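You operate a simulated robot arm through the tools that you are given. There is no shell and no other tool. Be economical: measure what you need, move in short steps, check, and stop when the job is done.

The job below is to be done with a simulated robot arm. You get a single attempt, and the scene is never put back.

JOB
Move the printed shirt to the wire rack and switch the press off.
Fine: brown sheet on the grey board, used white sheet in the black tray, press tray back in. Where these are worked on the way, their far stop is far enough and under half their travel is too little: press tray.

The check looks at the end state, three seconds after you hand in, the way a careful person would. Anything else that was tipped, shoved, dropped, spilled or broken makes it a failure. Flat cloth is picked up by pressing the open fingertips on it (5 to 10 N) and closing them slowly along it; thin cloth reads only 2 to 8 mm in the jaws.

ROBOT AND FRAMES
A 6-joint arm with a two-finger parallel gripper on a trunk, on a base that drives. Base frame: it is fixed to the floor where the robot stands at the start and does not move with it; the origin is under the middle of the robot, x ahead of it, y to its left, z up. Units: cm, rad, N and s.
Its first joint turns from -2.897 to 2.897 rad. Places, roughly: grey board [90, -50, 80]; grey shirt [125, 50, 75]; on-off switch [100, -40, 90]; press handle [110, 0, 130]; white sheet [100, -100, 75]; wire rack [110, -80, 90]. Payload 3.43 kg.
The tool frame sits at the grasp point between the pads (the TCP): z along the fingers, y along the line on which they close. The tips reach 3.4 cm beyond it. The gripper opens to 12.8 cm. The fingers are 2.4 cm wide and 1.2 cm thick; the gripper's body (4.8 by 13 cm) begins 9.6 cm behind the TCP.
Orientation is that of the tool frame in the base frame, as [roll, pitch, yaw] about the fixed x, y, z axes, in that order (R = Rz(yaw) Ry(pitch) Rx(roll)). With the fingers straight down and closing along the base's y, the tool's x points along the base's -x, its y along +y and its z along -z.

CONTROLS
- The arm moves only by the tool move_arm. Its argument "motion" is a list that holds one entry, the list of rows, each a list of 7 numbers: the shift along the tool's x, y, z in units of 500 mm (1.0 is 500 mm), then the turn, a rotation vector about the tool's x, y, z in units of 180 degrees (1.0 is 180 degrees), then the finger opening in cm, from 0 to 12.8. In form: [[[x, y, z, wx, wy, wz, fingers], ...]]. A call has 1 to 20 rows; each row is the pose to reach, as a shift and turn from the pose commanded when the call began, along the tool's axes at that moment. A call with a number of a shift or a turn outside -1 to 1 is refused whole. Rows are played at 5 a second. More than 5 cm and 0.15 rad between two rows, or a gripper value outside its range, and nothing of the call is played. A pose out of reach is approached as far as the arm can. The call stops where the force on the tool passes 40 N (or 10 N more than at its start, if that is more) or the arm is blocked; 0.2 s more then pass. The fingers move at their own pace (about 15.3 cm/s each) and stop on an object; they squeeze with about 24 N. The grip force told is the motor's: it shows also when the fingers shut on nothing. Time passes only in rows, and 0.2 s behind the last, so rows that repeat a pose let the fingers close. It gives the time, the measured TCP pose, the force on the tool (base axes), the opening and the grip force at its end, in the units of the frame above (readings bear some noise), with the torque about the TCP (base axes, N m) and any sound that the robot's microphone picked up.
- Cameras (640 x 400 px; columns grow to the right, rows downward): "scene" is now at [16.33, 17.14, 120.59]; the picture's right is [-0.48, -0.88, 0.00], its down [-0.35, 0.19, -0.92] and it looks along [0.81, -0.44, -0.40] (base axes); focal length 223 px, centre (320, 200). "wrist" rides on the gripper at [7.6, -1.1, -16] in the tool frame; the picture's right is [0.15, 0.99, 0.00], its down [-0.88, 0.13, -0.46] and it looks along [-0.45, 0.07, 0.89] (tool axes); focal length 234 px, centre (320, 200). There is no depth. A picture from a camera that has moved, and an enlarged one, comes with that camera's place and axes in the base frame and with its lens. The place of the scene camera against the robot may be out by one fixed shift of up to 1.8 cm in any direction.
- get_image(camera): a new picture of that camera. The clock stands still meanwhile.
- base_move(legs): drives the robot by 1 to 6 legs, each [ahead, left, turn to the left] in cm, cm and rad, along the robot's own axes; the way and the turn of a leg run together, so that a leg with both is an arc; at most 150 cm and 3.142 rad a leg. The arm and the cameras ride along, it lands a little off, and it stops where it bumps. It gives what a move gives.
- pan_tilt(pan, tilt): turns the head with the scene camera to pan (to the left, within 2.496 rad either way) and tilt (down, from -0.506 to 1.204), counted from straight ahead of the robot. It gives what a move gives.
- zoom(camera, box): a new picture of the part [left, top, right, bottom] of that camera's present view, enlarged. The clock stands still meanwhile.
- close_job(): hands the job in; it is judged then, once.

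Go step by step. Nothing tells you exact positions but the pictures and the camera data: compare them with the known pose of the tool, close in by small moves and look again before you grip or let go. The budget is 120 turns and 78 pictures, counting those below and the enlarged ones. Unless the task says otherwise, let go and move clear before handing in, and close with one line.

The tools are called after "Call:" as a command line: name --argument value ..., lists and objects as JSON in quotes. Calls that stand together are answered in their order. move_arm: Moves the arm, as the interface text tells. Its arguments: {"type":"object","properties":{"motion":{"type":"array","items":{"type":"array","items":{"type":"array","items":{"type":"number"}}}}},"required":["motion"]} The other tools are called the same way: base_move (legs) drives the base; pan_tilt (pan, tilt) turns the head that bears the scene camera; get_image (camera) takes a picture; zoom (camera, box) takes an enlarged picture of a part of a camera's view; close_job () hands the job in.

At the start:

```text
time: 0.0
tool_pos: [52.15, -44.23, 110.87]
tool_rot: [3.141, -0.001, -3.141]
contact_force: [0.1, 0.3, 0.4]
ft_torque: [0.03, 0.02, 0.0]
gripper_width: 12.79
grasp_force: 0.1
robot x, y, heading: [0.11, 0.14, -0.0]
head pan, tilt: [-0.501, 0.407]
```

scene: 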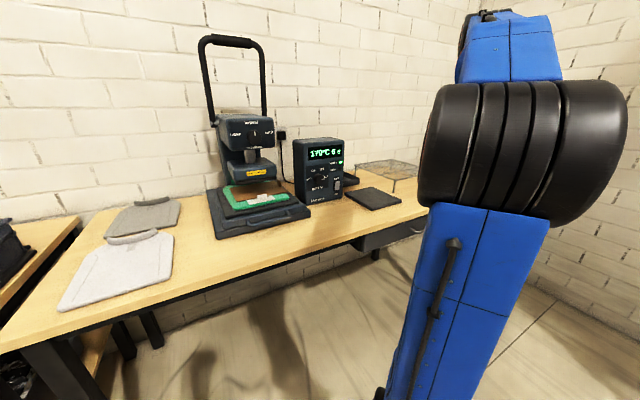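
wrist: 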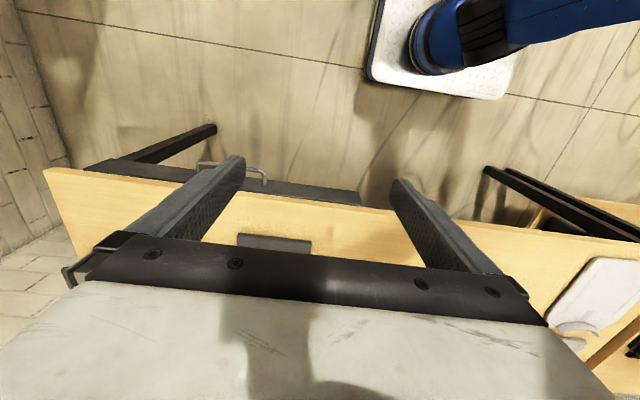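

I see a heat press in the middle with a green thing on its platen, a control box to its right, grey shirts at the left and a dark board. I'll look closer before moving.

Call:
zoom --camera "scene" --box '[190, 100, 430, 250]'

Call:
zoom --camera "scene" --box '[0, 160, 240, 320]'

Call:
pan_tilt --pan -0.95 --tilt 0.45

Call:
get_image --camera "scene"

```text
2.67 times, centred on (310, 175) of scene
camera zoom: at [16.33, 17.14, 120.59], right [-0.48, -0.88, 0.0], down [-0.35, 0.19, -0.92], along [0.81, -0.44, -0.4], focal length 595 px, centre (347, 267)
```

zoom: 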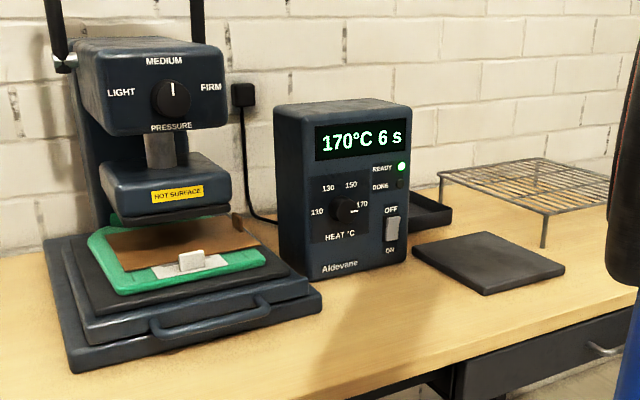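

```text
2.50 times, centred on (120, 240) of scene
camera zoom: at [16.33, 17.14, 120.59], right [-0.48, -0.88, 0.0], down [-0.35, 0.19, -0.92], along [0.81, -0.44, -0.4], focal length 558 px, centre (820, 100)
```

zoom: 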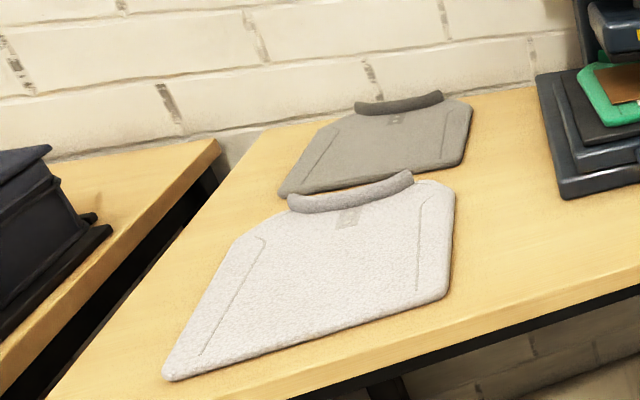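

```text
time: 0.9
tool_pos: [52.03, -44.09, 110.89]
tool_rot: [3.141, 0.0, 3.141]
contact_force: [-0.1, 0.1, 0.3]
ft_torque: [0.01, 0.05, -0.01]
gripper_width: 12.81
grasp_force: 0.0
robot x, y, heading: [0.0, 0.15, -0.001]
head pan, tilt: [-0.949, 0.45]
```

```text
73 pictures are left
camera scene: at [13.58, 14.12, 120.19], right [-0.81, -0.58, 0.0], down [-0.25, 0.35, -0.9], along [0.52, -0.73, -0.44], focal length 223 px, centre (320, 200)
```

scene: 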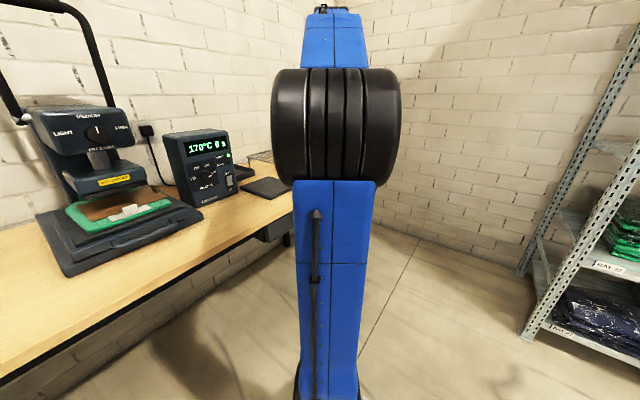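

The press holds a green shirt with a brown sheet and a white tab; the right end of the table is hidden by the arm. I'll drive to the right and look again.

Call:
base_move --legs '[[0, -50, 0]]'

Call:
pan_tilt --pan -0.1 --tilt 0.45

Call:
get_image --camera "scene"

Call:
get_image --camera "wrist"

```text
time: 3.8
tool_pos: [52.37, -93.65, 110.89]
tool_rot: [3.14, 0.0, -3.138]
contact_force: [-0.5, 0.3, -0.2]
ft_torque: [0.0, -0.01, -0.01]
gripper_width: 12.82
grasp_force: 0.0
robot x, y, heading: [0.02, -49.76, 0.004]
head pan, tilt: [-0.949, 0.45]
```

```text
time: 5.0
tool_pos: [52.32, -93.59, 110.91]
tool_rot: [-3.141, 0.0, -3.138]
contact_force: [0.1, 0.3, -0.4]
ft_torque: [0.02, 0.01, -0.01]
gripper_width: 12.81
grasp_force: 0.0
robot x, y, heading: [0.1, -49.5, 0.005]
head pan, tilt: [-0.099, 0.45]
```

```text
72 pictures are left
camera scene: at [17.39, -28.87, 120.19], right [-0.1, -1.0, 0.0], down [-0.43, 0.04, -0.9], along [0.9, -0.09, -0.44], focal length 223 px, centre (320, 200)
```

scene: 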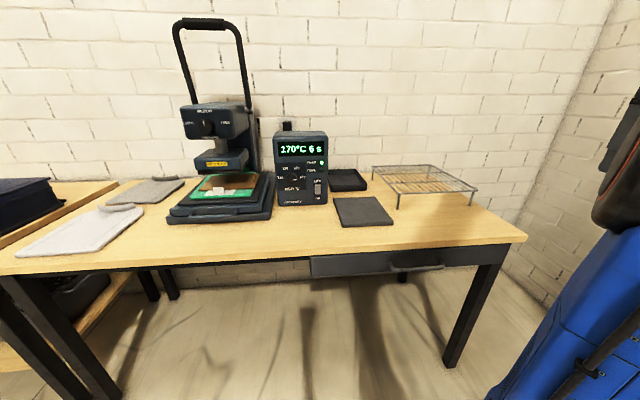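

```text
71 pictures are left
camera wrist: at [44.86, -94.88, 126.86], right [-0.15, 0.99, 0.0], down [0.88, 0.13, 0.46], along [0.45, 0.07, -0.89], focal length 234 px, centre (320, 200)
```

wrist: 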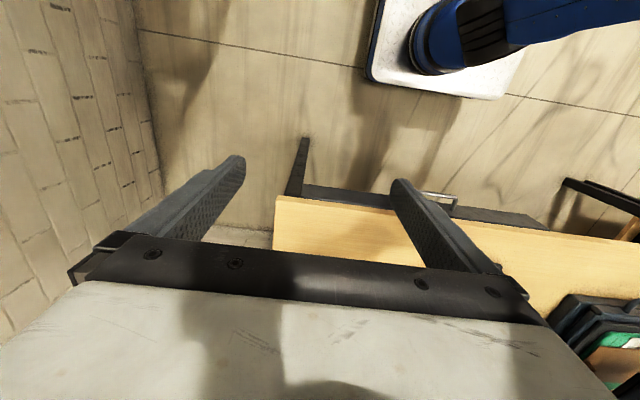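

The view is now clear of the arm: press, control box, black tray behind, grey board, wire rack, a drawer under the right side. I'll zoom on the press and control box.

Call:
zoom --camera "scene" --box '[160, 90, 290, 230]'

Call:
zoom --camera "scene" --box '[265, 120, 505, 280]'

```text
2.86 times, centred on (225, 160) of scene
camera zoom: at [17.39, -28.87, 120.19], right [-0.1, -1.0, 0.0], down [-0.43, 0.04, -0.9], along [0.9, -0.09, -0.44], focal length 638 px, centre (591, 314)
```

zoom: 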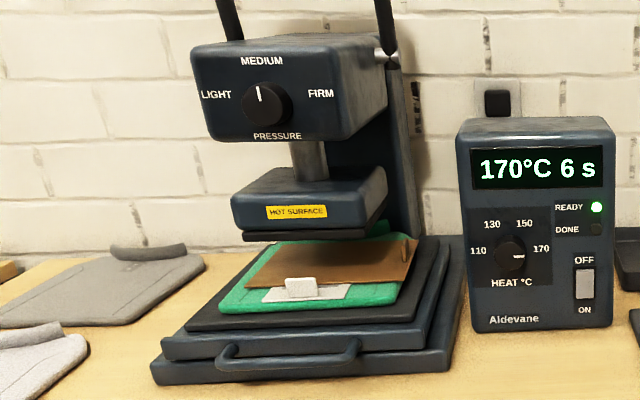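

```text
2.50 times, centred on (385, 200) of scene
camera zoom: at [17.39, -28.87, 120.19], right [-0.1, -1.0, 0.0], down [-0.43, 0.04, -0.9], along [0.9, -0.09, -0.44], focal length 558 px, centre (158, 200)
```

zoom: 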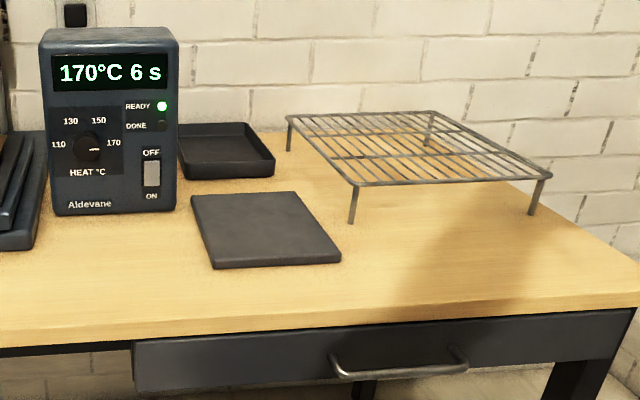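

Sheet layout: the brown sheet lies over the transfer on the green shirt, DONE is unlit. I'll zoom in on the rack area and the shirt stack for details such as the listed white sheet.

Call:
zoom --camera "scene" --box '[360, 155, 490, 235]'

Call:
zoom --camera "scene" --box '[180, 165, 280, 225]'

```text
4.92 times, centred on (425, 195) of scene
camera zoom: at [17.39, -28.87, 120.19], right [-0.1, -1.0, 0.0], down [-0.43, 0.04, -0.9], along [0.9, -0.09, -0.44], focal length 1099 px, centre (-197, 225)
```

zoom: 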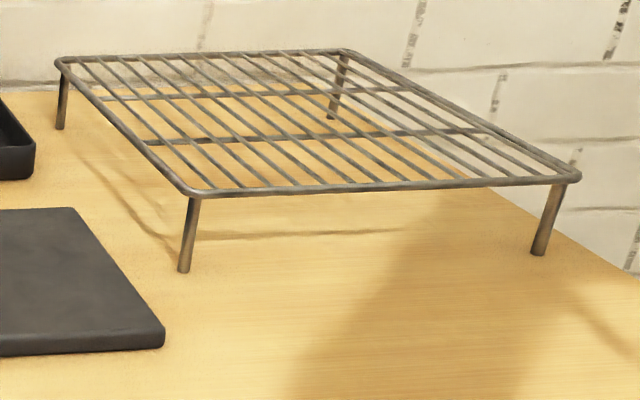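

```text
6.40 times, centred on (230, 195) of scene
camera zoom: at [17.39, -28.87, 120.19], right [-0.1, -1.0, 0.0], down [-0.43, 0.04, -0.9], along [0.9, -0.09, -0.44], focal length 1429 px, centre (896, 232)
```

zoom: 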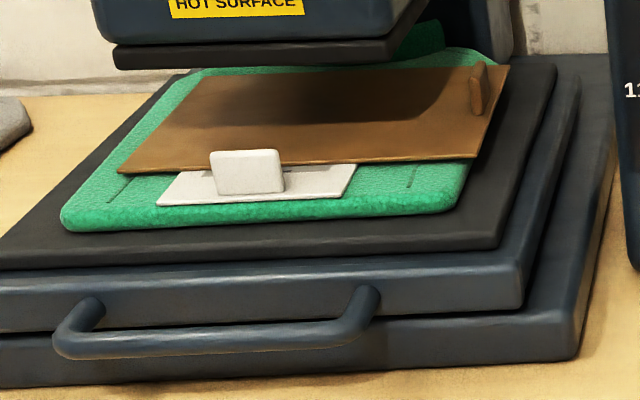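

Everything seems staged: green shirt, transfer with tab, brown cover; nothing under the rack. I'll drive closer to a spot that reaches both press and rack, then look with the head tilted down.

Call:
base_move --legs '[[20, 12, 0]]'

Call:
pan_tilt --pan 0.0 --tilt 0.6

Call:
get_image --camera "scene"

Call:
get_image --camera "wrist"

```text
time: 6.7
tool_pos: [72.41, -81.19, 110.9]
tool_rot: [3.141, 0.001, -3.136]
contact_force: [0.0, 0.2, -0.7]
ft_torque: [-0.03, 0.01, -0.02]
gripper_width: 12.81
grasp_force: 0.1
robot x, y, heading: [19.99, -37.65, 0.006]
head pan, tilt: [-0.099, 0.45]
```

```text
time: 7.4
tool_pos: [72.47, -81.21, 111.0]
tool_rot: [3.141, 0.001, -3.133]
contact_force: [-0.1, -0.4, 0.1]
ft_torque: [0.02, 0.05, -0.03]
gripper_width: 12.79
grasp_force: 0.1
robot x, y, heading: [20.41, -37.87, 0.004]
head pan, tilt: [0.0, 0.6]
```

```text
66 pictures are left
camera scene: at [37.03, -15.74, 118.84], right [0.01, -1.0, 0.0], down [-0.56, 0.0, -0.83], along [0.83, 0.01, -0.56], focal length 223 px, centre (320, 200)
```

scene: 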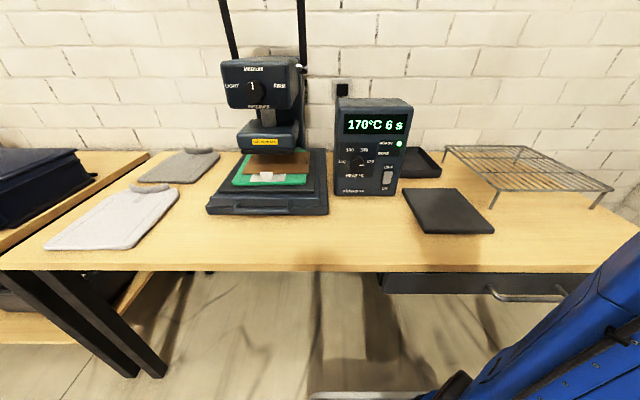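

```text
65 pictures are left
camera wrist: at [65.02, -82.57, 126.86], right [-0.15, 0.99, 0.0], down [0.88, 0.14, 0.46], along [0.45, 0.07, -0.89], focal length 234 px, centre (320, 200)
```

wrist: 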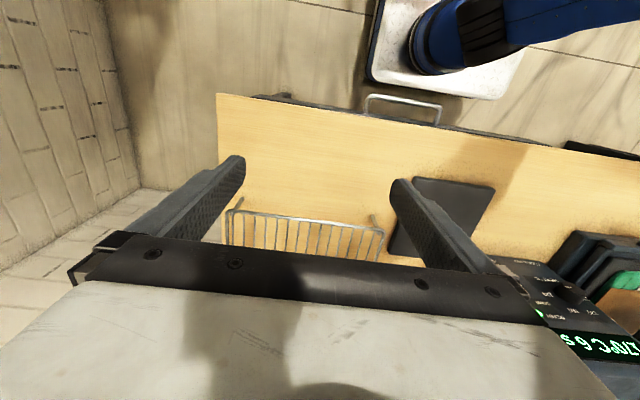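

Base is at (20,-38) facing the table. I'll swing the gripper over in front of the press, then turn it a quarter so it closes along x.

Call:
move_arm --motion '[[[0, 0.09, 0, 0, 0, 0, 12.8], [0, 0.18, 0, 0, 0, 0, 12.8], [0, 0.27, 0, 0, 0, 0, 12.8], [0, 0.36, 0, 0, 0, 0, 12.8], [0, 0.45, 0, 0, 0, 0, 12.8], [0, 0.54, 0, 0, 0, 0, 12.8], [0, 0.63, 0, 0, 0, 0, 12.8], [0, 0.72, 0, 0, 0, 0, 12.8], [0, 0.81, 0, 0, 0, 0, 12.8], [0, 0.9, 0, 0, 0, 0, 12.8]]]'

Call:
move_arm --motion '[[[0, 0.06, 0, 0, 0, -0.04, 12.8], [0, 0.12, 0, 0, 0, -0.08, 12.8], [0, 0.18, 0, 0, 0, -0.12, 12.8], [0, 0.24, 0, 0, 0, -0.16, 12.8], [0, 0.3, 0, 0, 0, -0.2, 12.8], [0, 0.36, 0, 0, 0, -0.24, 12.8], [0, 0.42, 0, 0, 0, -0.28, 12.8], [0, 0.48, 0, 0, 0, -0.32, 12.8], [0, 0.54, 0, 0, 0, -0.36, 12.8], [0, 0.6, 0, 0, 0, -0.4, 12.8], [0, 0.64, 0, 0, 0, -0.44, 12.8], [0, 0.68, 0, 0, 0, -0.48, 12.8], [0, 0.72, 0, 0, 0, -0.5, 12.8]]]'

Call:
get_image --camera "wrist"

Call:
get_image --camera "scene"

```text
time: 9.6
tool_pos: [72.17, -36.26, 110.89]
tool_rot: [3.141, 0.0, -3.135]
contact_force: [0.0, -1.1, 0.9]
ft_torque: [-0.03, -0.03, -0.02]
gripper_width: 12.8
grasp_force: 0.1
robot x, y, heading: [20.08, -37.59, 0.008]
head pan, tilt: [0.0, 0.6]
```

```text
time: 12.4
tool_pos: [71.95, -0.23, 110.81]
tool_rot: [-3.141, -0.001, -1.564]
contact_force: [0.7, -0.1, 0.0]
ft_torque: [0.04, -0.04, 0.0]
gripper_width: 12.8
grasp_force: 0.1
robot x, y, heading: [19.92, -37.47, 0.003]
head pan, tilt: [0.0, 0.6]
```

```text
64 pictures are left
camera wrist: at [73.23, -7.98, 126.87], right [-0.99, -0.15, 0.0], down [-0.14, 0.88, 0.46], along [-0.07, 0.45, -0.89], focal length 234 px, centre (320, 200)
```

wrist: 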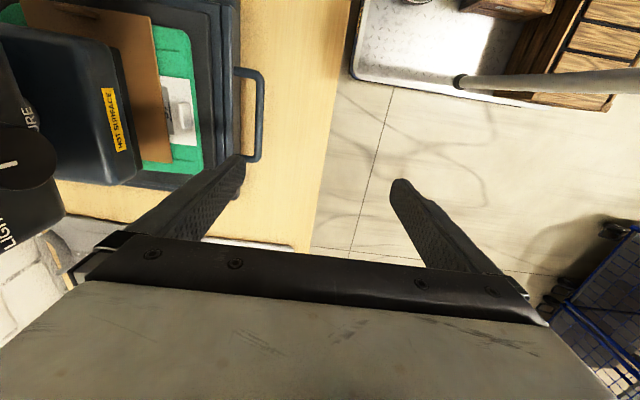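

```text
63 pictures are left
camera scene: at [37.03, -15.75, 118.84], right [0.01, -1.0, 0.0], down [-0.56, 0.0, -0.83], along [0.83, 0.01, -0.56], focal length 223 px, centre (320, 200)
```

scene: 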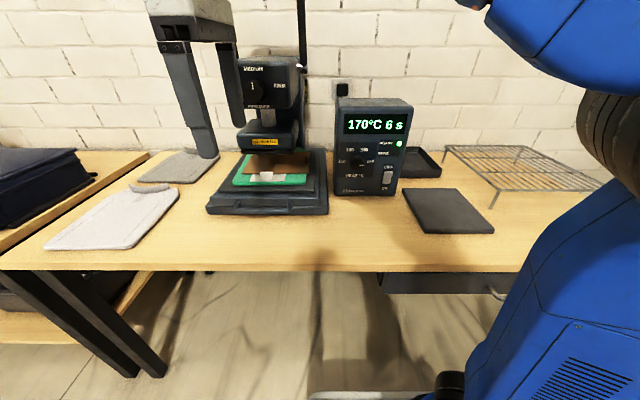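

The wrist view shows the tray handle clearly. I'll zoom to fix its height.

Call:
zoom --camera "scene" --box '[195, 140, 345, 230]'

Call:
zoom --camera "wrist" --box '[100, 0, 340, 180]'

```text
4.27 times, centred on (270, 185) of scene
camera zoom: at [37.03, -15.75, 118.84], right [0.01, -1.0, 0.0], down [-0.56, 0.0, -0.83], along [0.83, 0.01, -0.56], focal length 953 px, centre (533, 264)
```

zoom: 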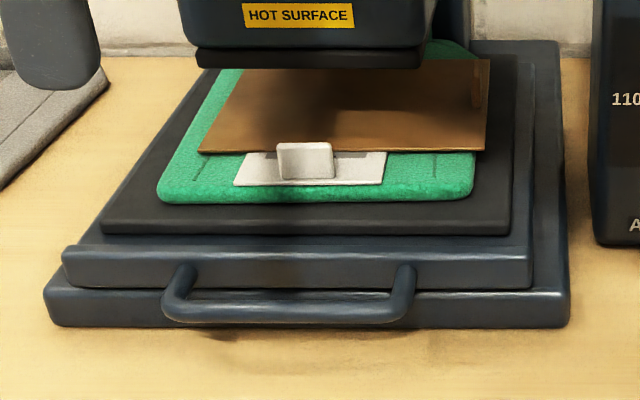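

```text
2.22 times, centred on (220, 90) of wrist
camera zoom: at [73.23, -7.98, 126.87], right [-0.99, -0.15, 0.0], down [-0.14, 0.88, 0.46], along [-0.07, 0.45, -0.89], focal length 520 px, centre (542, 444)
```

zoom: 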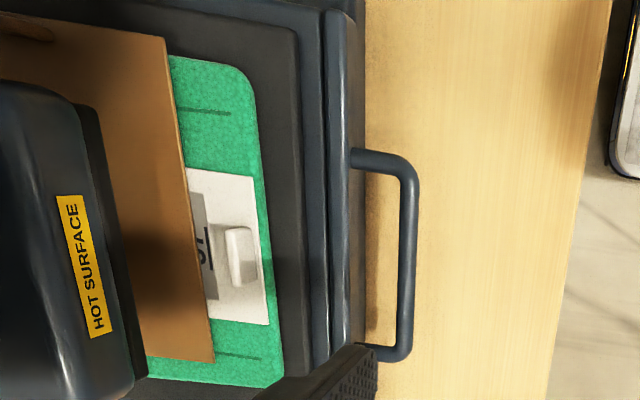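

The bar is at about (82.7,-0.9,~83), with a gap of about 3.7 cm behind. The transfer shows lettering; I'll look at that once the tray is out. Moving above the bar and lowering.

Call:
move_arm --motion '[[[0.01, -0.07, 0.0, 0, 0, 0, 8], [0.014, -0.14, 0.04, 0, 0, 0, 4.5], [0.014, -0.215, 0.08, 0, 0, 0, 4.5], [0.014, -0.215, 0.17, 0, 0, 0, 4.5], [0.014, -0.215, 0.26, 0, 0, 0, 4.5], [0.014, -0.215, 0.34, 0, 0, 0, 4.5], [0.014, -0.215, 0.41, 0, 0, 0, 4.5], [0.014, -0.215, 0.41, 0, 0, 0, 4.5]]]'

Call:
get_image --camera "wrist"

Call:
zoom --camera "scene" --box '[195, 130, 345, 230]'

```text
time: 14.2
tool_pos: [82.73, -0.83, 90.32]
tool_rot: [-3.141, 0.001, -1.565]
contact_force: [-1.0, 0.5, 1.0]
ft_torque: [-0.02, 0.0, -0.01]
gripper_width: 4.51
grasp_force: 0.1
robot x, y, heading: [19.96, -37.35, 0.003]
head pan, tilt: [0.0, 0.6]
```

```text
60 pictures are left
camera wrist: at [84.06, -8.55, 106.35], right [-0.99, -0.15, 0.0], down [-0.14, 0.88, 0.46], along [-0.07, 0.45, -0.89], focal length 234 px, centre (320, 200)
```

wrist: 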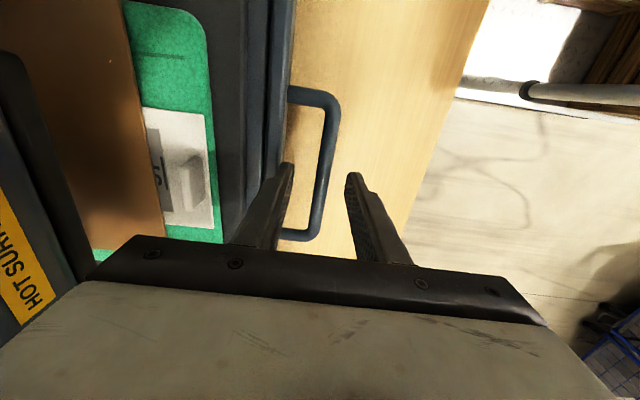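

```text
4.00 times, centred on (270, 180) of scene
camera zoom: at [37.04, -15.73, 118.83], right [0.01, -1.0, 0.0], down [-0.56, 0.0, -0.83], along [0.82, 0.01, -0.56], focal length 893 px, centre (520, 280)
```

zoom: 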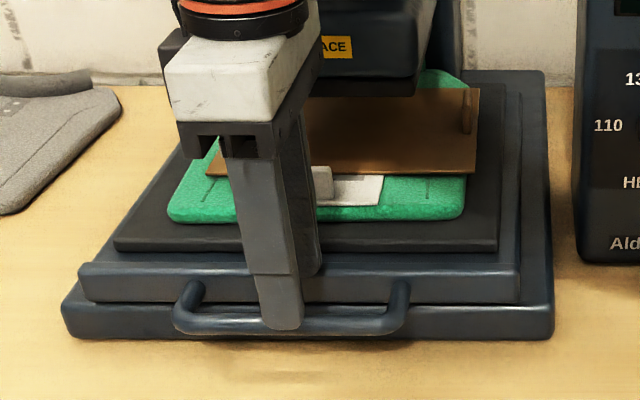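

The three views agree on the bar at about (82.4,-1,85). I'll lower 4.5 cm in small steps and close on it.

Call:
move_arm --motion '[[[0, 0.004, 0.03, 0, 0, 0, 4.5], [0, 0.004, 0.06, 0, 0, 0, 4.5], [0, 0.004, 0.09, 0, 0, 0, 4.5], [0, 0.004, 0.09, 0, 0, 0, 3], [0, 0.004, 0.09, 0, 0, 0, 0], [0, 0.004, 0.09, 0, 0, 0, 0], [0, 0.004, 0.09, 0, 0, 0, 0]]]'

Call:
get_image --camera "wrist"

```text
time: 15.8
tool_pos: [82.58, -0.84, 85.85]
tool_rot: [-3.14, 0.002, -1.563]
contact_force: [-8.4, -0.4, -4.3]
ft_torque: [0.63, 0.1, 0.26]
gripper_width: 1.43
grasp_force: 45.1
robot x, y, heading: [20.06, -37.69, 0.006]
head pan, tilt: [0.0, 0.6]
```

```text
58 pictures are left
camera wrist: at [83.82, -8.57, 101.84], right [-0.99, -0.15, 0.0], down [-0.14, 0.88, 0.46], along [-0.07, 0.45, -0.89], focal length 234 px, centre (320, 200)
```

wrist: 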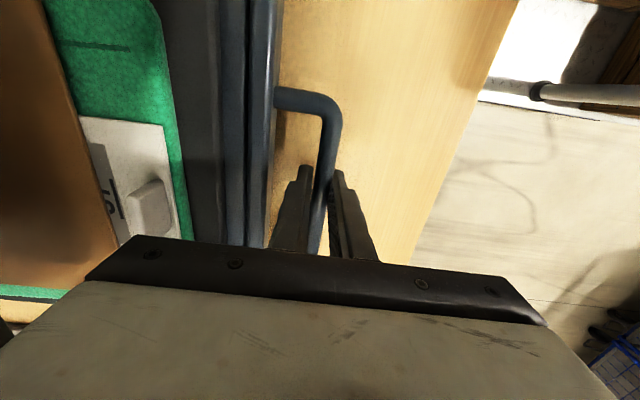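

I've got the bar (1.43 cm). Pulling the tray slowly toward the robot until its stop.

Call:
move_arm --motion '[[[0, 0.02, 0.09, 0, 0, 0, 0], [0, 0.04, 0.09, 0, 0, 0, 0], [0, 0.06, 0.09, 0, 0, 0, 0], [0, 0.08, 0.09, 0, 0, 0, 0], [0, 0.1, 0.09, 0, 0, 0, 0], [0, 0.12, 0.09, 0, 0, 0, 0]]]'

Call:
get_image --camera "wrist"

```text
time: 16.1
tool_pos: [82.46, -0.89, 85.09]
tool_rot: [-3.13, 0.009, -1.565]
contact_force: [3.5, -6.0, 10.1]
ft_torque: [-1.0, -0.06, 0.37]
gripper_width: 1.37
grasp_force: 45.1
robot x, y, heading: [19.86, -37.27, 0.011]
head pan, tilt: [0.0, 0.6]
stopped in row 1: the force on the tool passed its limit at 118 N (the readings are from after the stop); the commanded pose is now the measured one
```

```text
57 pictures are left
camera wrist: at [83.56, -8.75, 101.05], right [-0.99, -0.15, -0.01], down [-0.14, 0.88, 0.46], along [-0.06, 0.46, -0.89], focal length 234 px, centre (320, 200)
```

wrist: 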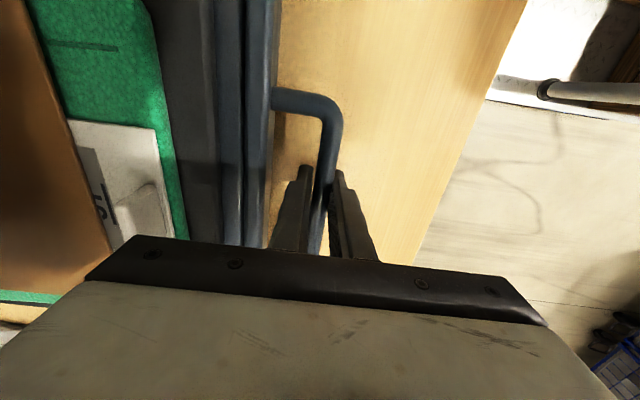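

I wrongly repeated the downward shift and pushed on the bar; nothing looks displaced. Now pulling with no vertical shift.

Call:
move_arm --motion '[[[0, 0, -0.014, 0, 0, 0, 0], [0, 0.015, -0.014, 0, 0, 0, 0], [0, 0.035, -0.014, 0, 0, 0, 0], [0, 0.055, -0.014, 0, 0, 0, 0], [0, 0.075, -0.014, 0, 0, 0, 0], [0, 0.095, -0.014, 0, 0, 0, 0], [0, 0.115, -0.014, 0, 0, 0, 0]]]'

Call:
get_image --camera "wrist"

```text
time: 17.8
tool_pos: [76.79, -0.75, 85.65]
tool_rot: [-3.133, 0.011, -1.565]
contact_force: [0.3, 2.5, -23.3]
ft_torque: [-0.17, 0.03, 0.4]
gripper_width: 1.36
grasp_force: 44.7
robot x, y, heading: [20.12, -36.93, 0.01]
head pan, tilt: [0.0, 0.6]
```

```text
56 pictures are left
camera wrist: at [77.81, -8.65, 101.58], right [-0.99, -0.15, -0.01], down [-0.14, 0.88, 0.46], along [-0.06, 0.46, -0.89], focal length 234 px, centre (320, 200)
```

wrist: 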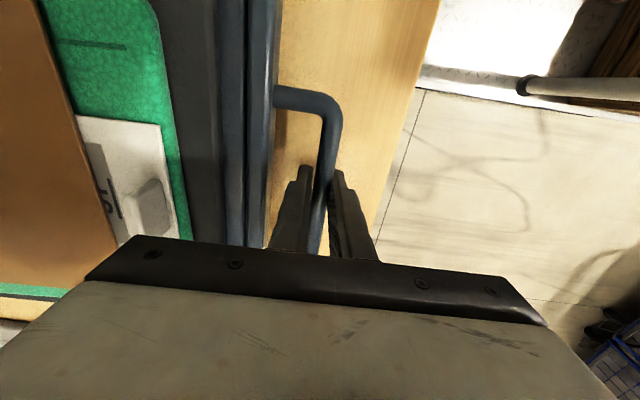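

The tray slides with the handle. Continuing to its stop.

Call:
move_arm --motion '[[[0, 0.02, 0.004, 0, 0, 0, 0], [0, 0.04, 0.004, 0, 0, 0, 0], [0, 0.06, 0.004, 0, 0, 0, 0], [0, 0.08, 0.004, 0, 0, 0, 0], [0, 0.1, 0.004, 0, 0, 0, 0], [0, 0.12, 0.004, 0, 0, 0, 0], [0, 0.14, 0.004, 0, 0, 0, 0], [0, 0.16, 0.004, 0, 0, 0, 0], [0, 0.18, 0.004, 0, 0, 0, 0], [0, 0.2, 0.004, 0, 0, 0, 0], [0, 0.22, 0.004, 0, 0, 0, 0], [0, 0.24, 0.004, 0, 0, 0, 0], [0, 0.26, 0.004, 0, 0, 0, 0], [0, 0.28, 0.004, 0, 0, 0, 0], [0, 0.3, 0.004, 0, 0, 0, 0]]]'

Call:
get_image --camera "scene"

Call:
get_image --camera "wrist"

```text
time: 20.9
tool_pos: [61.63, -0.97, 85.5]
tool_rot: [-3.131, 0.011, -1.563]
contact_force: [0.8, 4.4, 31.0]
ft_torque: [0.18, 0.06, 0.4]
gripper_width: 1.38
grasp_force: 44.9
robot x, y, heading: [20.0, -37.33, -0.002]
head pan, tilt: [0.0, 0.6]
```

```text
55 pictures are left
camera scene: at [36.99, -15.76, 118.85], right [0.01, -1.0, 0.0], down [-0.56, 0.0, -0.83], along [0.83, 0.01, -0.56], focal length 223 px, centre (320, 200)
```

scene: 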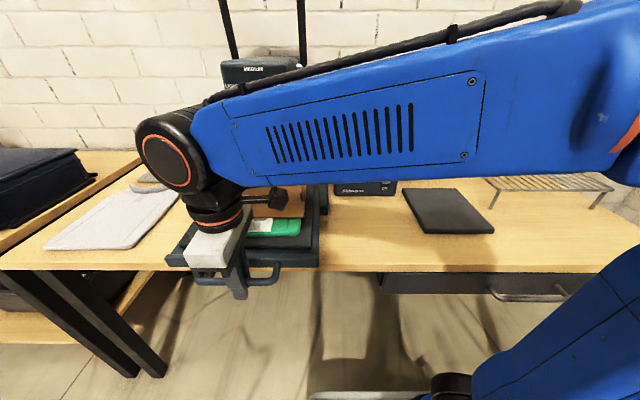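

```text
54 pictures are left
camera wrist: at [62.72, -8.82, 101.29], right [-0.99, -0.15, -0.01], down [-0.14, 0.88, 0.46], along [-0.06, 0.46, -0.89], focal length 234 px, centre (320, 200)
```

wrist: 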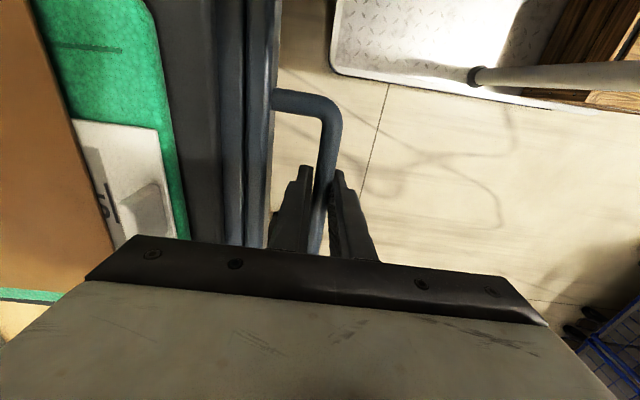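

It has moved 21 cm and is still free; I'll go on gently to find the stop.

Call:
move_arm --motion '[[[0, 0.015, 0, 0, 0, 0, 0], [0, 0.03, 0, 0, 0, 0, 0], [0, 0.045, 0, 0, 0, 0, 0], [0, 0.06, 0, 0, 0, 0, 0], [0, 0.075, 0, 0, 0, 0, 0], [0, 0.09, 0, 0, 0, 0, 0], [0, 0.105, 0, 0, 0, 0, 0], [0, 0.12, 0, 0, 0, 0, 0], [0, 0.135, 0, 0, 0, 0, 0], [0, 0.15, 0, 0, 0, 0, 0], [0, 0.165, 0, 0, 0, 0, 0], [0, 0.18, 0, 0, 0, 0, 0]]]'

Call:
get_image --camera "wrist"

```text
time: 23.6
tool_pos: [52.6, -0.97, 85.26]
tool_rot: [-3.133, 0.011, -1.564]
contact_force: [1.4, 11.6, 28.7]
ft_torque: [0.19, -0.02, 0.4]
gripper_width: 1.38
grasp_force: 45.1
robot x, y, heading: [19.85, -37.03, 0.008]
head pan, tilt: [0.0, 0.6]
```

```text
53 pictures are left
camera wrist: at [53.77, -8.85, 101.18], right [-0.99, -0.15, -0.01], down [-0.14, 0.88, 0.46], along [-0.06, 0.46, -0.89], focal length 234 px, centre (320, 200)
```

wrist: 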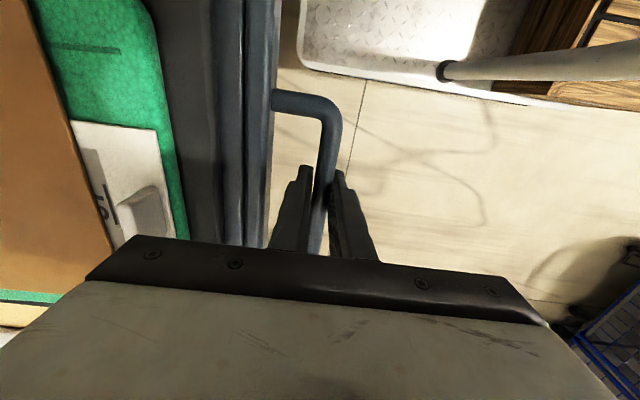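

I need to make sure the tray, not the whole press, has moved; checking the scene.

Call:
pan_tilt --pan 0.35 --tilt 0.8

Call:
get_image --camera "scene"

```text
time: 24.4
tool_pos: [52.65, -1.05, 85.27]
tool_rot: [-3.133, 0.01, -1.565]
contact_force: [-0.1, 10.3, 26.3]
ft_torque: [0.4, 0.06, 0.32]
gripper_width: 1.38
grasp_force: 44.4
robot x, y, heading: [20.07, -37.31, 0.006]
head pan, tilt: [0.351, 0.799]
```

```text
52 pictures are left
camera scene: at [35.72, -12.97, 117.16], right [0.35, -0.94, 0.0], down [-0.67, -0.25, -0.7], along [0.65, 0.24, -0.72], focal length 223 px, centre (320, 200)
```

scene: 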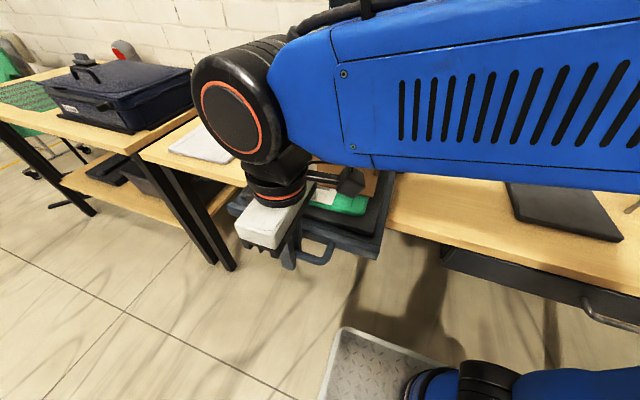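

The press seems in place and the tray is well out over the table edge. Releasing and rising for a look at the stack.

Call:
move_arm --motion '[[[0, 0, 0, 0, 0, 0, 3], [0, 0, 0, 0, 0, 0, 4.5], [0, 0, -0.04, 0, 0, 0, 4.5], [0, 0, -0.12, 0, 0, 0, 4.5], [0, 0, -0.2, 0, 0, 0, 6], [0, 0, -0.3, 0, 0, 0, 8], [0, 0, -0.4, 0, 0, 0, 12.8], [0, -0.06, -0.46, 0, 0, 0, 12.8], [0, -0.12, -0.5, 0, 0, 0, 12.8]]]'

Call:
get_image --camera "wrist"

Call:
get_image --camera "scene"

```text
time: 26.4
tool_pos: [58.49, -1.11, 110.42]
tool_rot: [-3.133, 0.009, -1.564]
contact_force: [-0.9, -0.6, -0.4]
ft_torque: [0.02, -0.04, -0.02]
gripper_width: 12.81
grasp_force: 0.1
robot x, y, heading: [19.8, -37.59, 0.011]
head pan, tilt: [0.351, 0.799]
```

```text
51 pictures are left
camera wrist: at [59.6, -9.04, 126.32], right [-0.99, -0.15, -0.01], down [-0.14, 0.88, 0.46], along [-0.06, 0.46, -0.89], focal length 234 px, centre (320, 200)
```

wrist: 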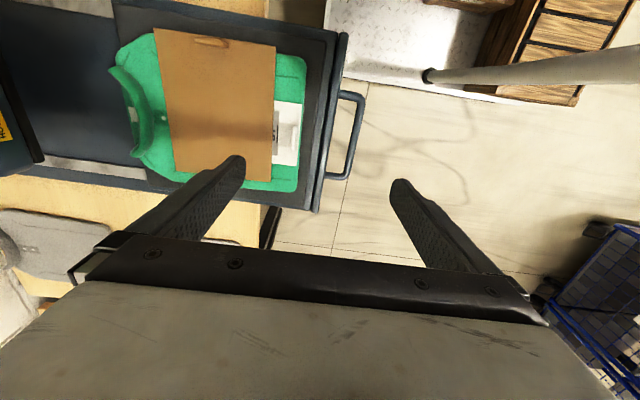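

```text
50 pictures are left
camera scene: at [35.74, -12.96, 117.15], right [0.35, -0.94, 0.0], down [-0.67, -0.25, -0.7], along [0.65, 0.24, -0.72], focal length 223 px, centre (320, 200)
```

scene: 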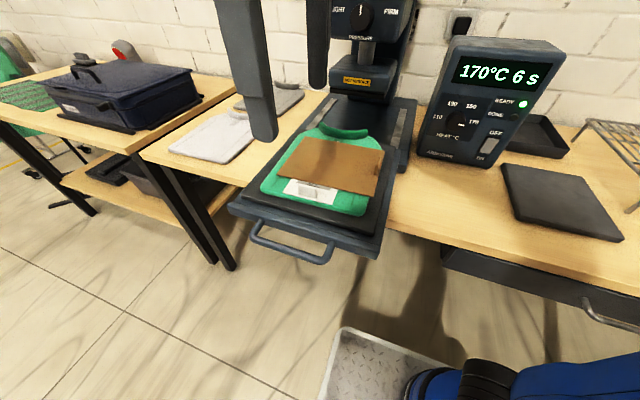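

The whole shirt is now out and accessible. Zooming on the stack.

Call:
zoom --camera "scene" --box '[225, 110, 415, 270]'

Call:
zoom --camera "wrist" --box '[100, 0, 370, 200]'

```text
2.50 times, centred on (320, 190) of scene
camera zoom: at [35.74, -12.96, 117.15], right [0.35, -0.94, 0.0], down [-0.67, -0.25, -0.7], along [0.65, 0.24, -0.72], focal length 558 px, centre (320, 225)
```

zoom: 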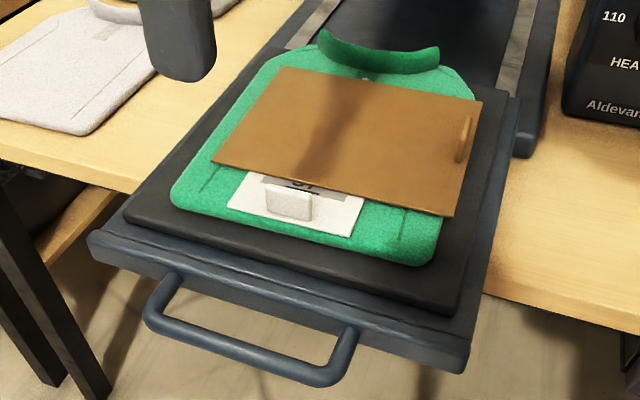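

```text
2.00 times, centred on (235, 100) of wrist
camera zoom: at [59.6, -9.04, 126.32], right [-0.99, -0.15, -0.01], down [-0.14, 0.88, 0.46], along [-0.06, 0.46, -0.89], focal length 468 px, centre (490, 400)
```

zoom: 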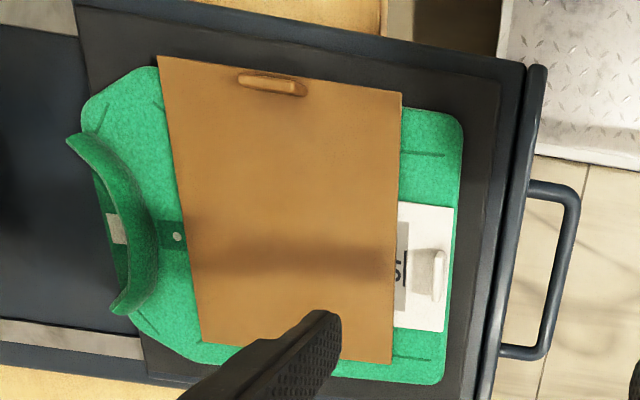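

Brown sheet's tab is at about (75.5,-11,88), upright and running along x. I'll turn the gripper back to close along y and hover above it.

Call:
move_arm --motion '[[[0.015, -0.026, 0, 0, 0, 0.04, 10], [0.03, -0.052, 0, 0, 0, 0.08, 8], [0.045, -0.078, 0, 0, 0, 0.12, 6], [0.06, -0.104, 0.02, 0, 0, 0.16, 5], [0.075, -0.13, 0.04, 0, 0, 0.2, 5], [0.09, -0.156, 0.06, 0, 0, 0.24, 5], [0.105, -0.182, 0.09, 0, 0, 0.28, 5], [0.12, -0.208, 0.12, 0, 0, 0.32, 5], [0.135, -0.234, 0.15, 0, 0, 0.36, 5], [0.15, -0.26, 0.18, 0, 0, 0.4, 5], [0.165, -0.286, 0.21, 0, 0, 0.44, 5], [0.18, -0.312, 0.24, 0, 0, 0.48, 5], [0.2, -0.34, 0.26, 0, 0, 0.5, 5]]]'

Call:
get_image --camera "wrist"

Call:
zoom --camera "scene" --box '[225, 110, 415, 270]'

```text
time: 29.2
tool_pos: [75.61, -10.9, 97.31]
tool_rot: [3.132, 0.01, -3.138]
contact_force: [-0.1, -0.1, 0.6]
ft_torque: [0.03, -0.03, 0.01]
gripper_width: 5.01
grasp_force: 0.2
robot x, y, heading: [20.19, -37.76, 0.008]
head pan, tilt: [0.351, 0.799]
```

```text
47 pictures are left
camera wrist: at [67.98, -12.36, 113.24], right [-0.15, 0.99, 0.01], down [0.88, 0.13, 0.47], along [0.46, 0.08, -0.89], focal length 234 px, centre (320, 200)
```

wrist: 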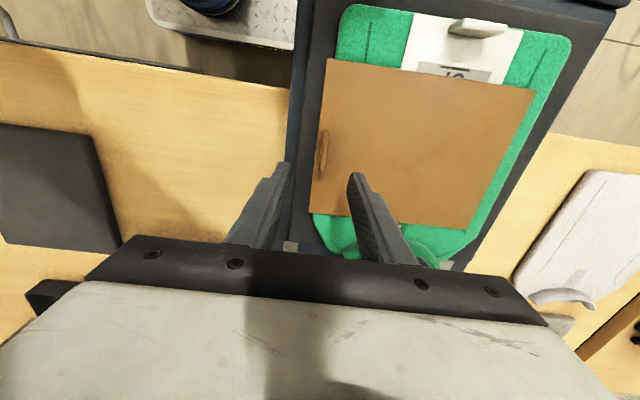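

```text
2.50 times, centred on (320, 190) of scene
camera zoom: at [35.75, -12.96, 117.15], right [0.35, -0.94, 0.0], down [-0.67, -0.25, -0.7], along [0.65, 0.24, -0.72], focal length 558 px, centre (320, 225)
```

zoom: 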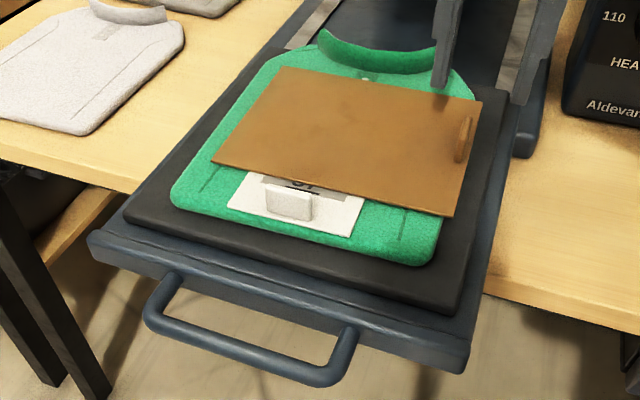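

The tab lines up at about (75.5,-10.6). Lowering part way and checking the depth.

Call:
move_arm --motion '[[[0, 0.004, 0.04, 0, 0, 0, 5], [0, 0.006, 0.08, 0, 0, 0, 5], [0, 0.006, 0.12, 0, 0, 0, 5], [0, 0.006, 0.14, 0, 0, 0, 5], [0, 0.006, 0.14, 0, 0, 0, 5]]]'

Call:
zoom --camera "wrist" --box '[220, 80, 460, 260]'

Call:
zoom --camera "scene" --box '[305, 100, 425, 200]'

```text
time: 30.0
tool_pos: [75.77, -10.54, 92.33]
tool_rot: [3.121, 0.018, -3.135]
contact_force: [-0.2, -1.4, 18.3]
ft_torque: [0.48, 0.13, 0.05]
gripper_width: 4.95
grasp_force: 0.1
robot x, y, heading: [20.16, -37.35, 0.007]
head pan, tilt: [0.351, 0.799]
stopped in row 4: the force on the tool passed its limit at 64 N (the readings are from after the stop); the commanded pose is now the measured one
```

```text
2.22 times, centred on (340, 170) of wrist
camera zoom: at [67.96, -12.19, 108.11], right [-0.15, 0.99, 0.02], down [0.87, 0.13, 0.47], along [0.47, 0.09, -0.88], focal length 520 px, centre (276, 267)
```

zoom: 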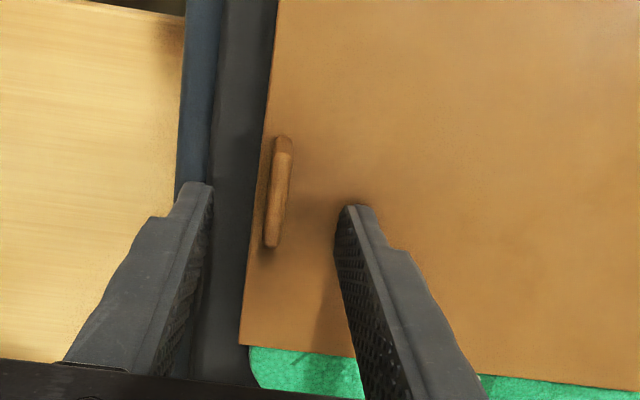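

```text
4.00 times, centred on (365, 150) of scene
camera zoom: at [35.72, -13.0, 117.16], right [0.35, -0.94, 0.0], down [-0.67, -0.25, -0.7], along [0.65, 0.24, -0.72], focal length 893 px, centre (140, 400)
```

zoom: 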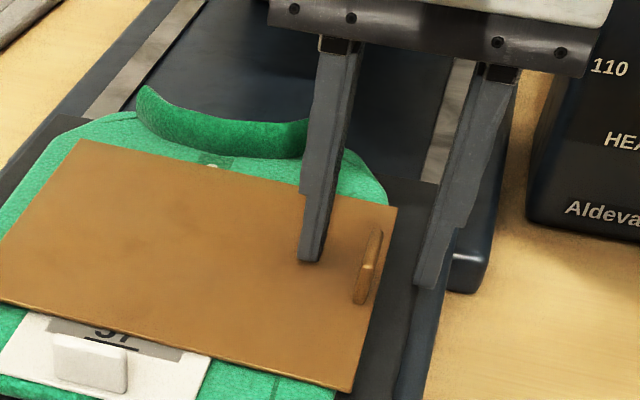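

The finger tip just touched the sheet, so the sheet is at z≈89, and the tab sits midway between the fingers. I'll rise slightly and close on the tab.

Call:
move_arm --motion '[[[0, 0, -0.014, 0, 0, 0, 5], [0, 0, -0.014, 0, 0, 0, 3], [0, 0, -0.014, 0, 0, 0, 1.5], [0, 0, -0.014, 0, 0, 0, 0.4], [0, 0, -0.014, 0, 0, 0, 0], [0, 0, -0.014, 0, 0, 0, 0]]]'

Call:
zoom --camera "scene" --box '[225, 100, 425, 250]'

```text
time: 31.4
tool_pos: [75.75, -10.54, 92.89]
tool_rot: [3.125, 0.016, -3.136]
contact_force: [0.1, -0.8, 1.2]
ft_torque: [-0.03, -0.01, -0.01]
gripper_width: 0.59
grasp_force: 23.7
robot x, y, heading: [20.05, -37.21, 0.004]
head pan, tilt: [0.351, 0.799]
```

```text
2.67 times, centred on (325, 175) of scene
camera zoom: at [35.76, -12.96, 117.15], right [0.35, -0.94, 0.0], down [-0.67, -0.25, -0.7], along [0.65, 0.24, -0.72], focal length 595 px, centre (307, 267)
```

zoom: 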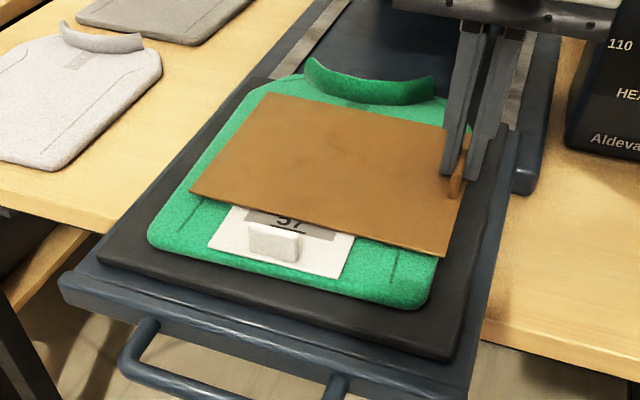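

Tab is gripped (0.59 cm). Lifting gently to see how the sheet behaves.

Call:
move_arm --motion '[[[0, 0, -0.02, 0, 0, 0, 0], [0, 0, -0.05, 0, 0, 0, 0], [0, 0, -0.08, 0, 0, 0, 0], [0, 0, -0.12, 0, 0, 0, 0], [0, 0, -0.16, 0, 0, 0, 0], [0, 0, -0.2, 0, 0, 0, 0], [0, 0, -0.24, 0, 0, 0, 0]]]'

Call:
zoom --camera "scene" --box '[205, 70, 445, 260]'

```text
time: 33.0
tool_pos: [75.66, -10.87, 104.82]
tool_rot: [3.124, 0.016, -3.138]
contact_force: [0.4, -0.3, -1.0]
ft_torque: [-0.01, 0.0, 0.0]
gripper_width: 0.59
grasp_force: 24.4
robot x, y, heading: [19.86, -36.86, 0.008]
head pan, tilt: [0.351, 0.799]
```

```text
2.11 times, centred on (325, 165) of scene
camera zoom: at [35.76, -12.96, 117.15], right [0.35, -0.94, 0.0], down [-0.67, -0.25, -0.7], along [0.65, 0.24, -0.72], focal length 470 px, centre (310, 274)
```

zoom: 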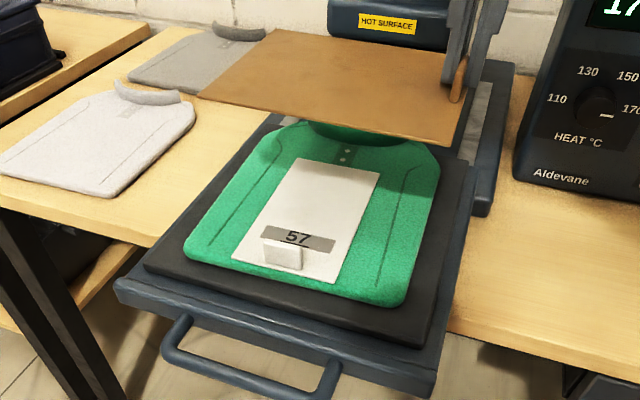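

The brown sheet lifts rigid and flat; the transfer below reads "57" on its back. Carrying the brown sheet to the grey board (center about (91.5,-54)).

Call:
move_arm --motion '[[[0, -0.04, 0, 0, 0, 0, 0], [0, -0.11, 0, 0, 0, 0, 0], [0, -0.18, 0, 0, 0, 0, 0], [0, -0.25, 0, 0, 0, 0, 0], [0, -0.32, 0, 0, 0, 0, 0], [0, -0.39, 0, 0, 0, 0, 0], [0, -0.46, 0, 0, 0, 0, 0], [0, -0.53, 0, 0, 0, 0, 0], [0, -0.6, 0, 0, 0, 0, 0], [0, -0.67, 0, 0, 0, 0, 0], [0, -0.74, 0, 0, 0, 0, 0], [0, -0.81, 0, 0, 0, 0, 0], [0, -0.88, 0, 0, 0, 0, 0], [0, -0.95, 0, 0, 0, 0, 0], [0, -0.99, 0, 0, 0, 0, 0]]]'

Call:
move_arm --motion '[[[-0.06, -0.05, 0, 0, 0, 0, 0], [-0.12, -0.05, 0.03, 0, 0, 0, 0], [-0.18, -0.05, 0.06, 0, 0, 0, 0], [-0.24, -0.05, 0.09, 0, 0, 0, 0], [-0.3, -0.05, 0.13, 0, 0, 0, 0], [-0.34, -0.05, 0.18, 0, 0, 0, 0], [-0.34, -0.05, 0.24, 0, 0, 0, 0]]]'

Call:
pan_tilt --pan -0.4 --tilt 0.65

Call:
get_image --camera "scene"

Call:
get_image --camera "wrist"

```text
time: 36.2
tool_pos: [75.76, -60.27, 104.09]
tool_rot: [3.124, 0.016, -3.138]
contact_force: [-0.1, 0.5, 0.3]
ft_torque: [0.0, 0.01, -0.02]
gripper_width: 0.6
grasp_force: 24.2
robot x, y, heading: [20.05, -37.2, 0.007]
head pan, tilt: [0.351, 0.799]
```

```text
time: 37.8
tool_pos: [93.01, -62.4, 92.12]
tool_rot: [3.124, 0.016, -3.135]
contact_force: [0.6, 0.8, 0.7]
ft_torque: [-0.05, -0.02, 0.02]
gripper_width: 0.58
grasp_force: 23.9
robot x, y, heading: [20.18, -37.1, 0.003]
head pan, tilt: [0.351, 0.799]
```

```text
time: 38.9
tool_pos: [93.13, -62.49, 92.28]
tool_rot: [3.124, 0.016, -3.137]
contact_force: [-0.1, 0.3, 0.3]
ft_torque: [-0.01, 0.0, 0.02]
gripper_width: 0.58
grasp_force: 24.1
robot x, y, heading: [20.44, -37.51, 0.007]
head pan, tilt: [-0.4, 0.649]
```

```text
41 pictures are left
camera scene: at [36.22, -19.11, 118.41], right [-0.38, -0.92, 0.0], down [-0.56, 0.23, -0.8], along [0.74, -0.3, -0.6], focal length 223 px, centre (320, 200)
```

scene: 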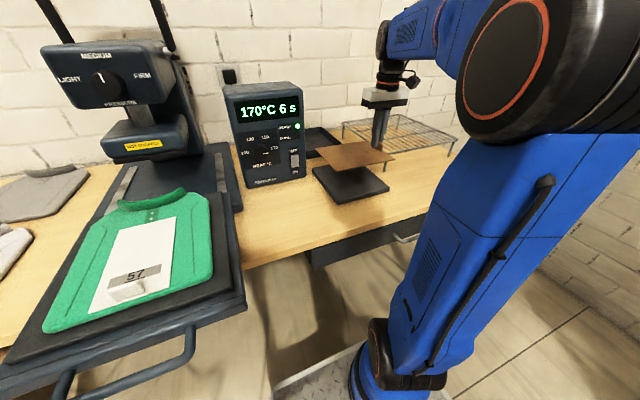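

```text
40 pictures are left
camera wrist: at [85.3, -64.02, 108.07], right [-0.15, 0.99, 0.01], down [0.87, 0.13, 0.47], along [0.46, 0.08, -0.88], focal length 234 px, centre (320, 200)
```

wrist: 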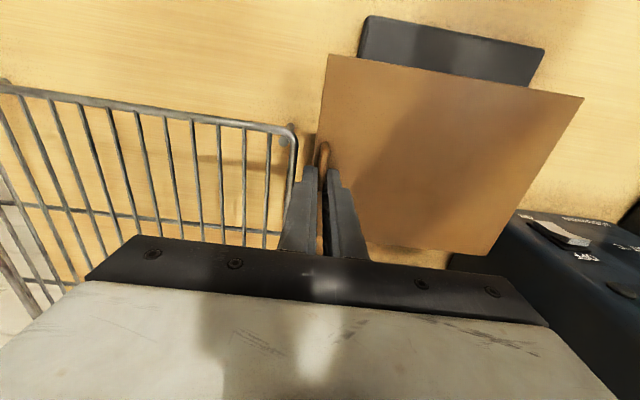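

From the wrist, the board spans about x 79–101, y −60…−40. I'll shift the sheet 3.4 cm left and 1.7 cm nearer, then lower it until it touches.

Call:
move_arm --motion '[[[0.034, 0.034, 0, 0, 0, 0, 0], [0.034, 0.068, 0.03, 0, 0, 0, 0], [0.034, 0.068, 0.09, 0, 0, 0, 0], [0.034, 0.068, 0.13, 0, 0, 0, 0], [0.034, 0.068, 0.15, 0, 0, 0, 0]]]'

Call:
zoom --camera "scene" --box '[240, 80, 480, 230]'

```text
time: 40.1
tool_pos: [91.57, -58.87, 85.36]
tool_rot: [3.127, 0.023, -3.136]
contact_force: [-1.9, -1.2, 14.7]
ft_torque: [-0.14, 0.46, -0.04]
gripper_width: 0.59
grasp_force: 24.0
robot x, y, heading: [20.28, -37.47, 0.007]
head pan, tilt: [-0.4, 0.649]
stopped in row 5: the force on the tool passed its limit at 49 N (the readings are from after the stop); the commanded pose is now the measured one
```

```text
2.67 times, centred on (360, 155) of scene
camera zoom: at [36.17, -19.1, 118.41], right [-0.38, -0.92, 0.0], down [-0.56, 0.23, -0.8], along [0.74, -0.31, -0.6], focal length 595 px, centre (213, 320)
```

zoom: 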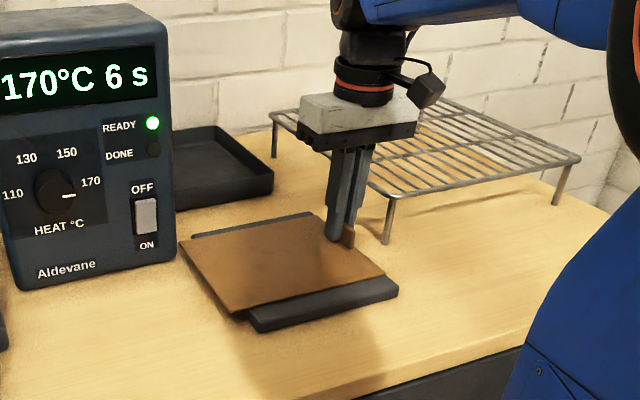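

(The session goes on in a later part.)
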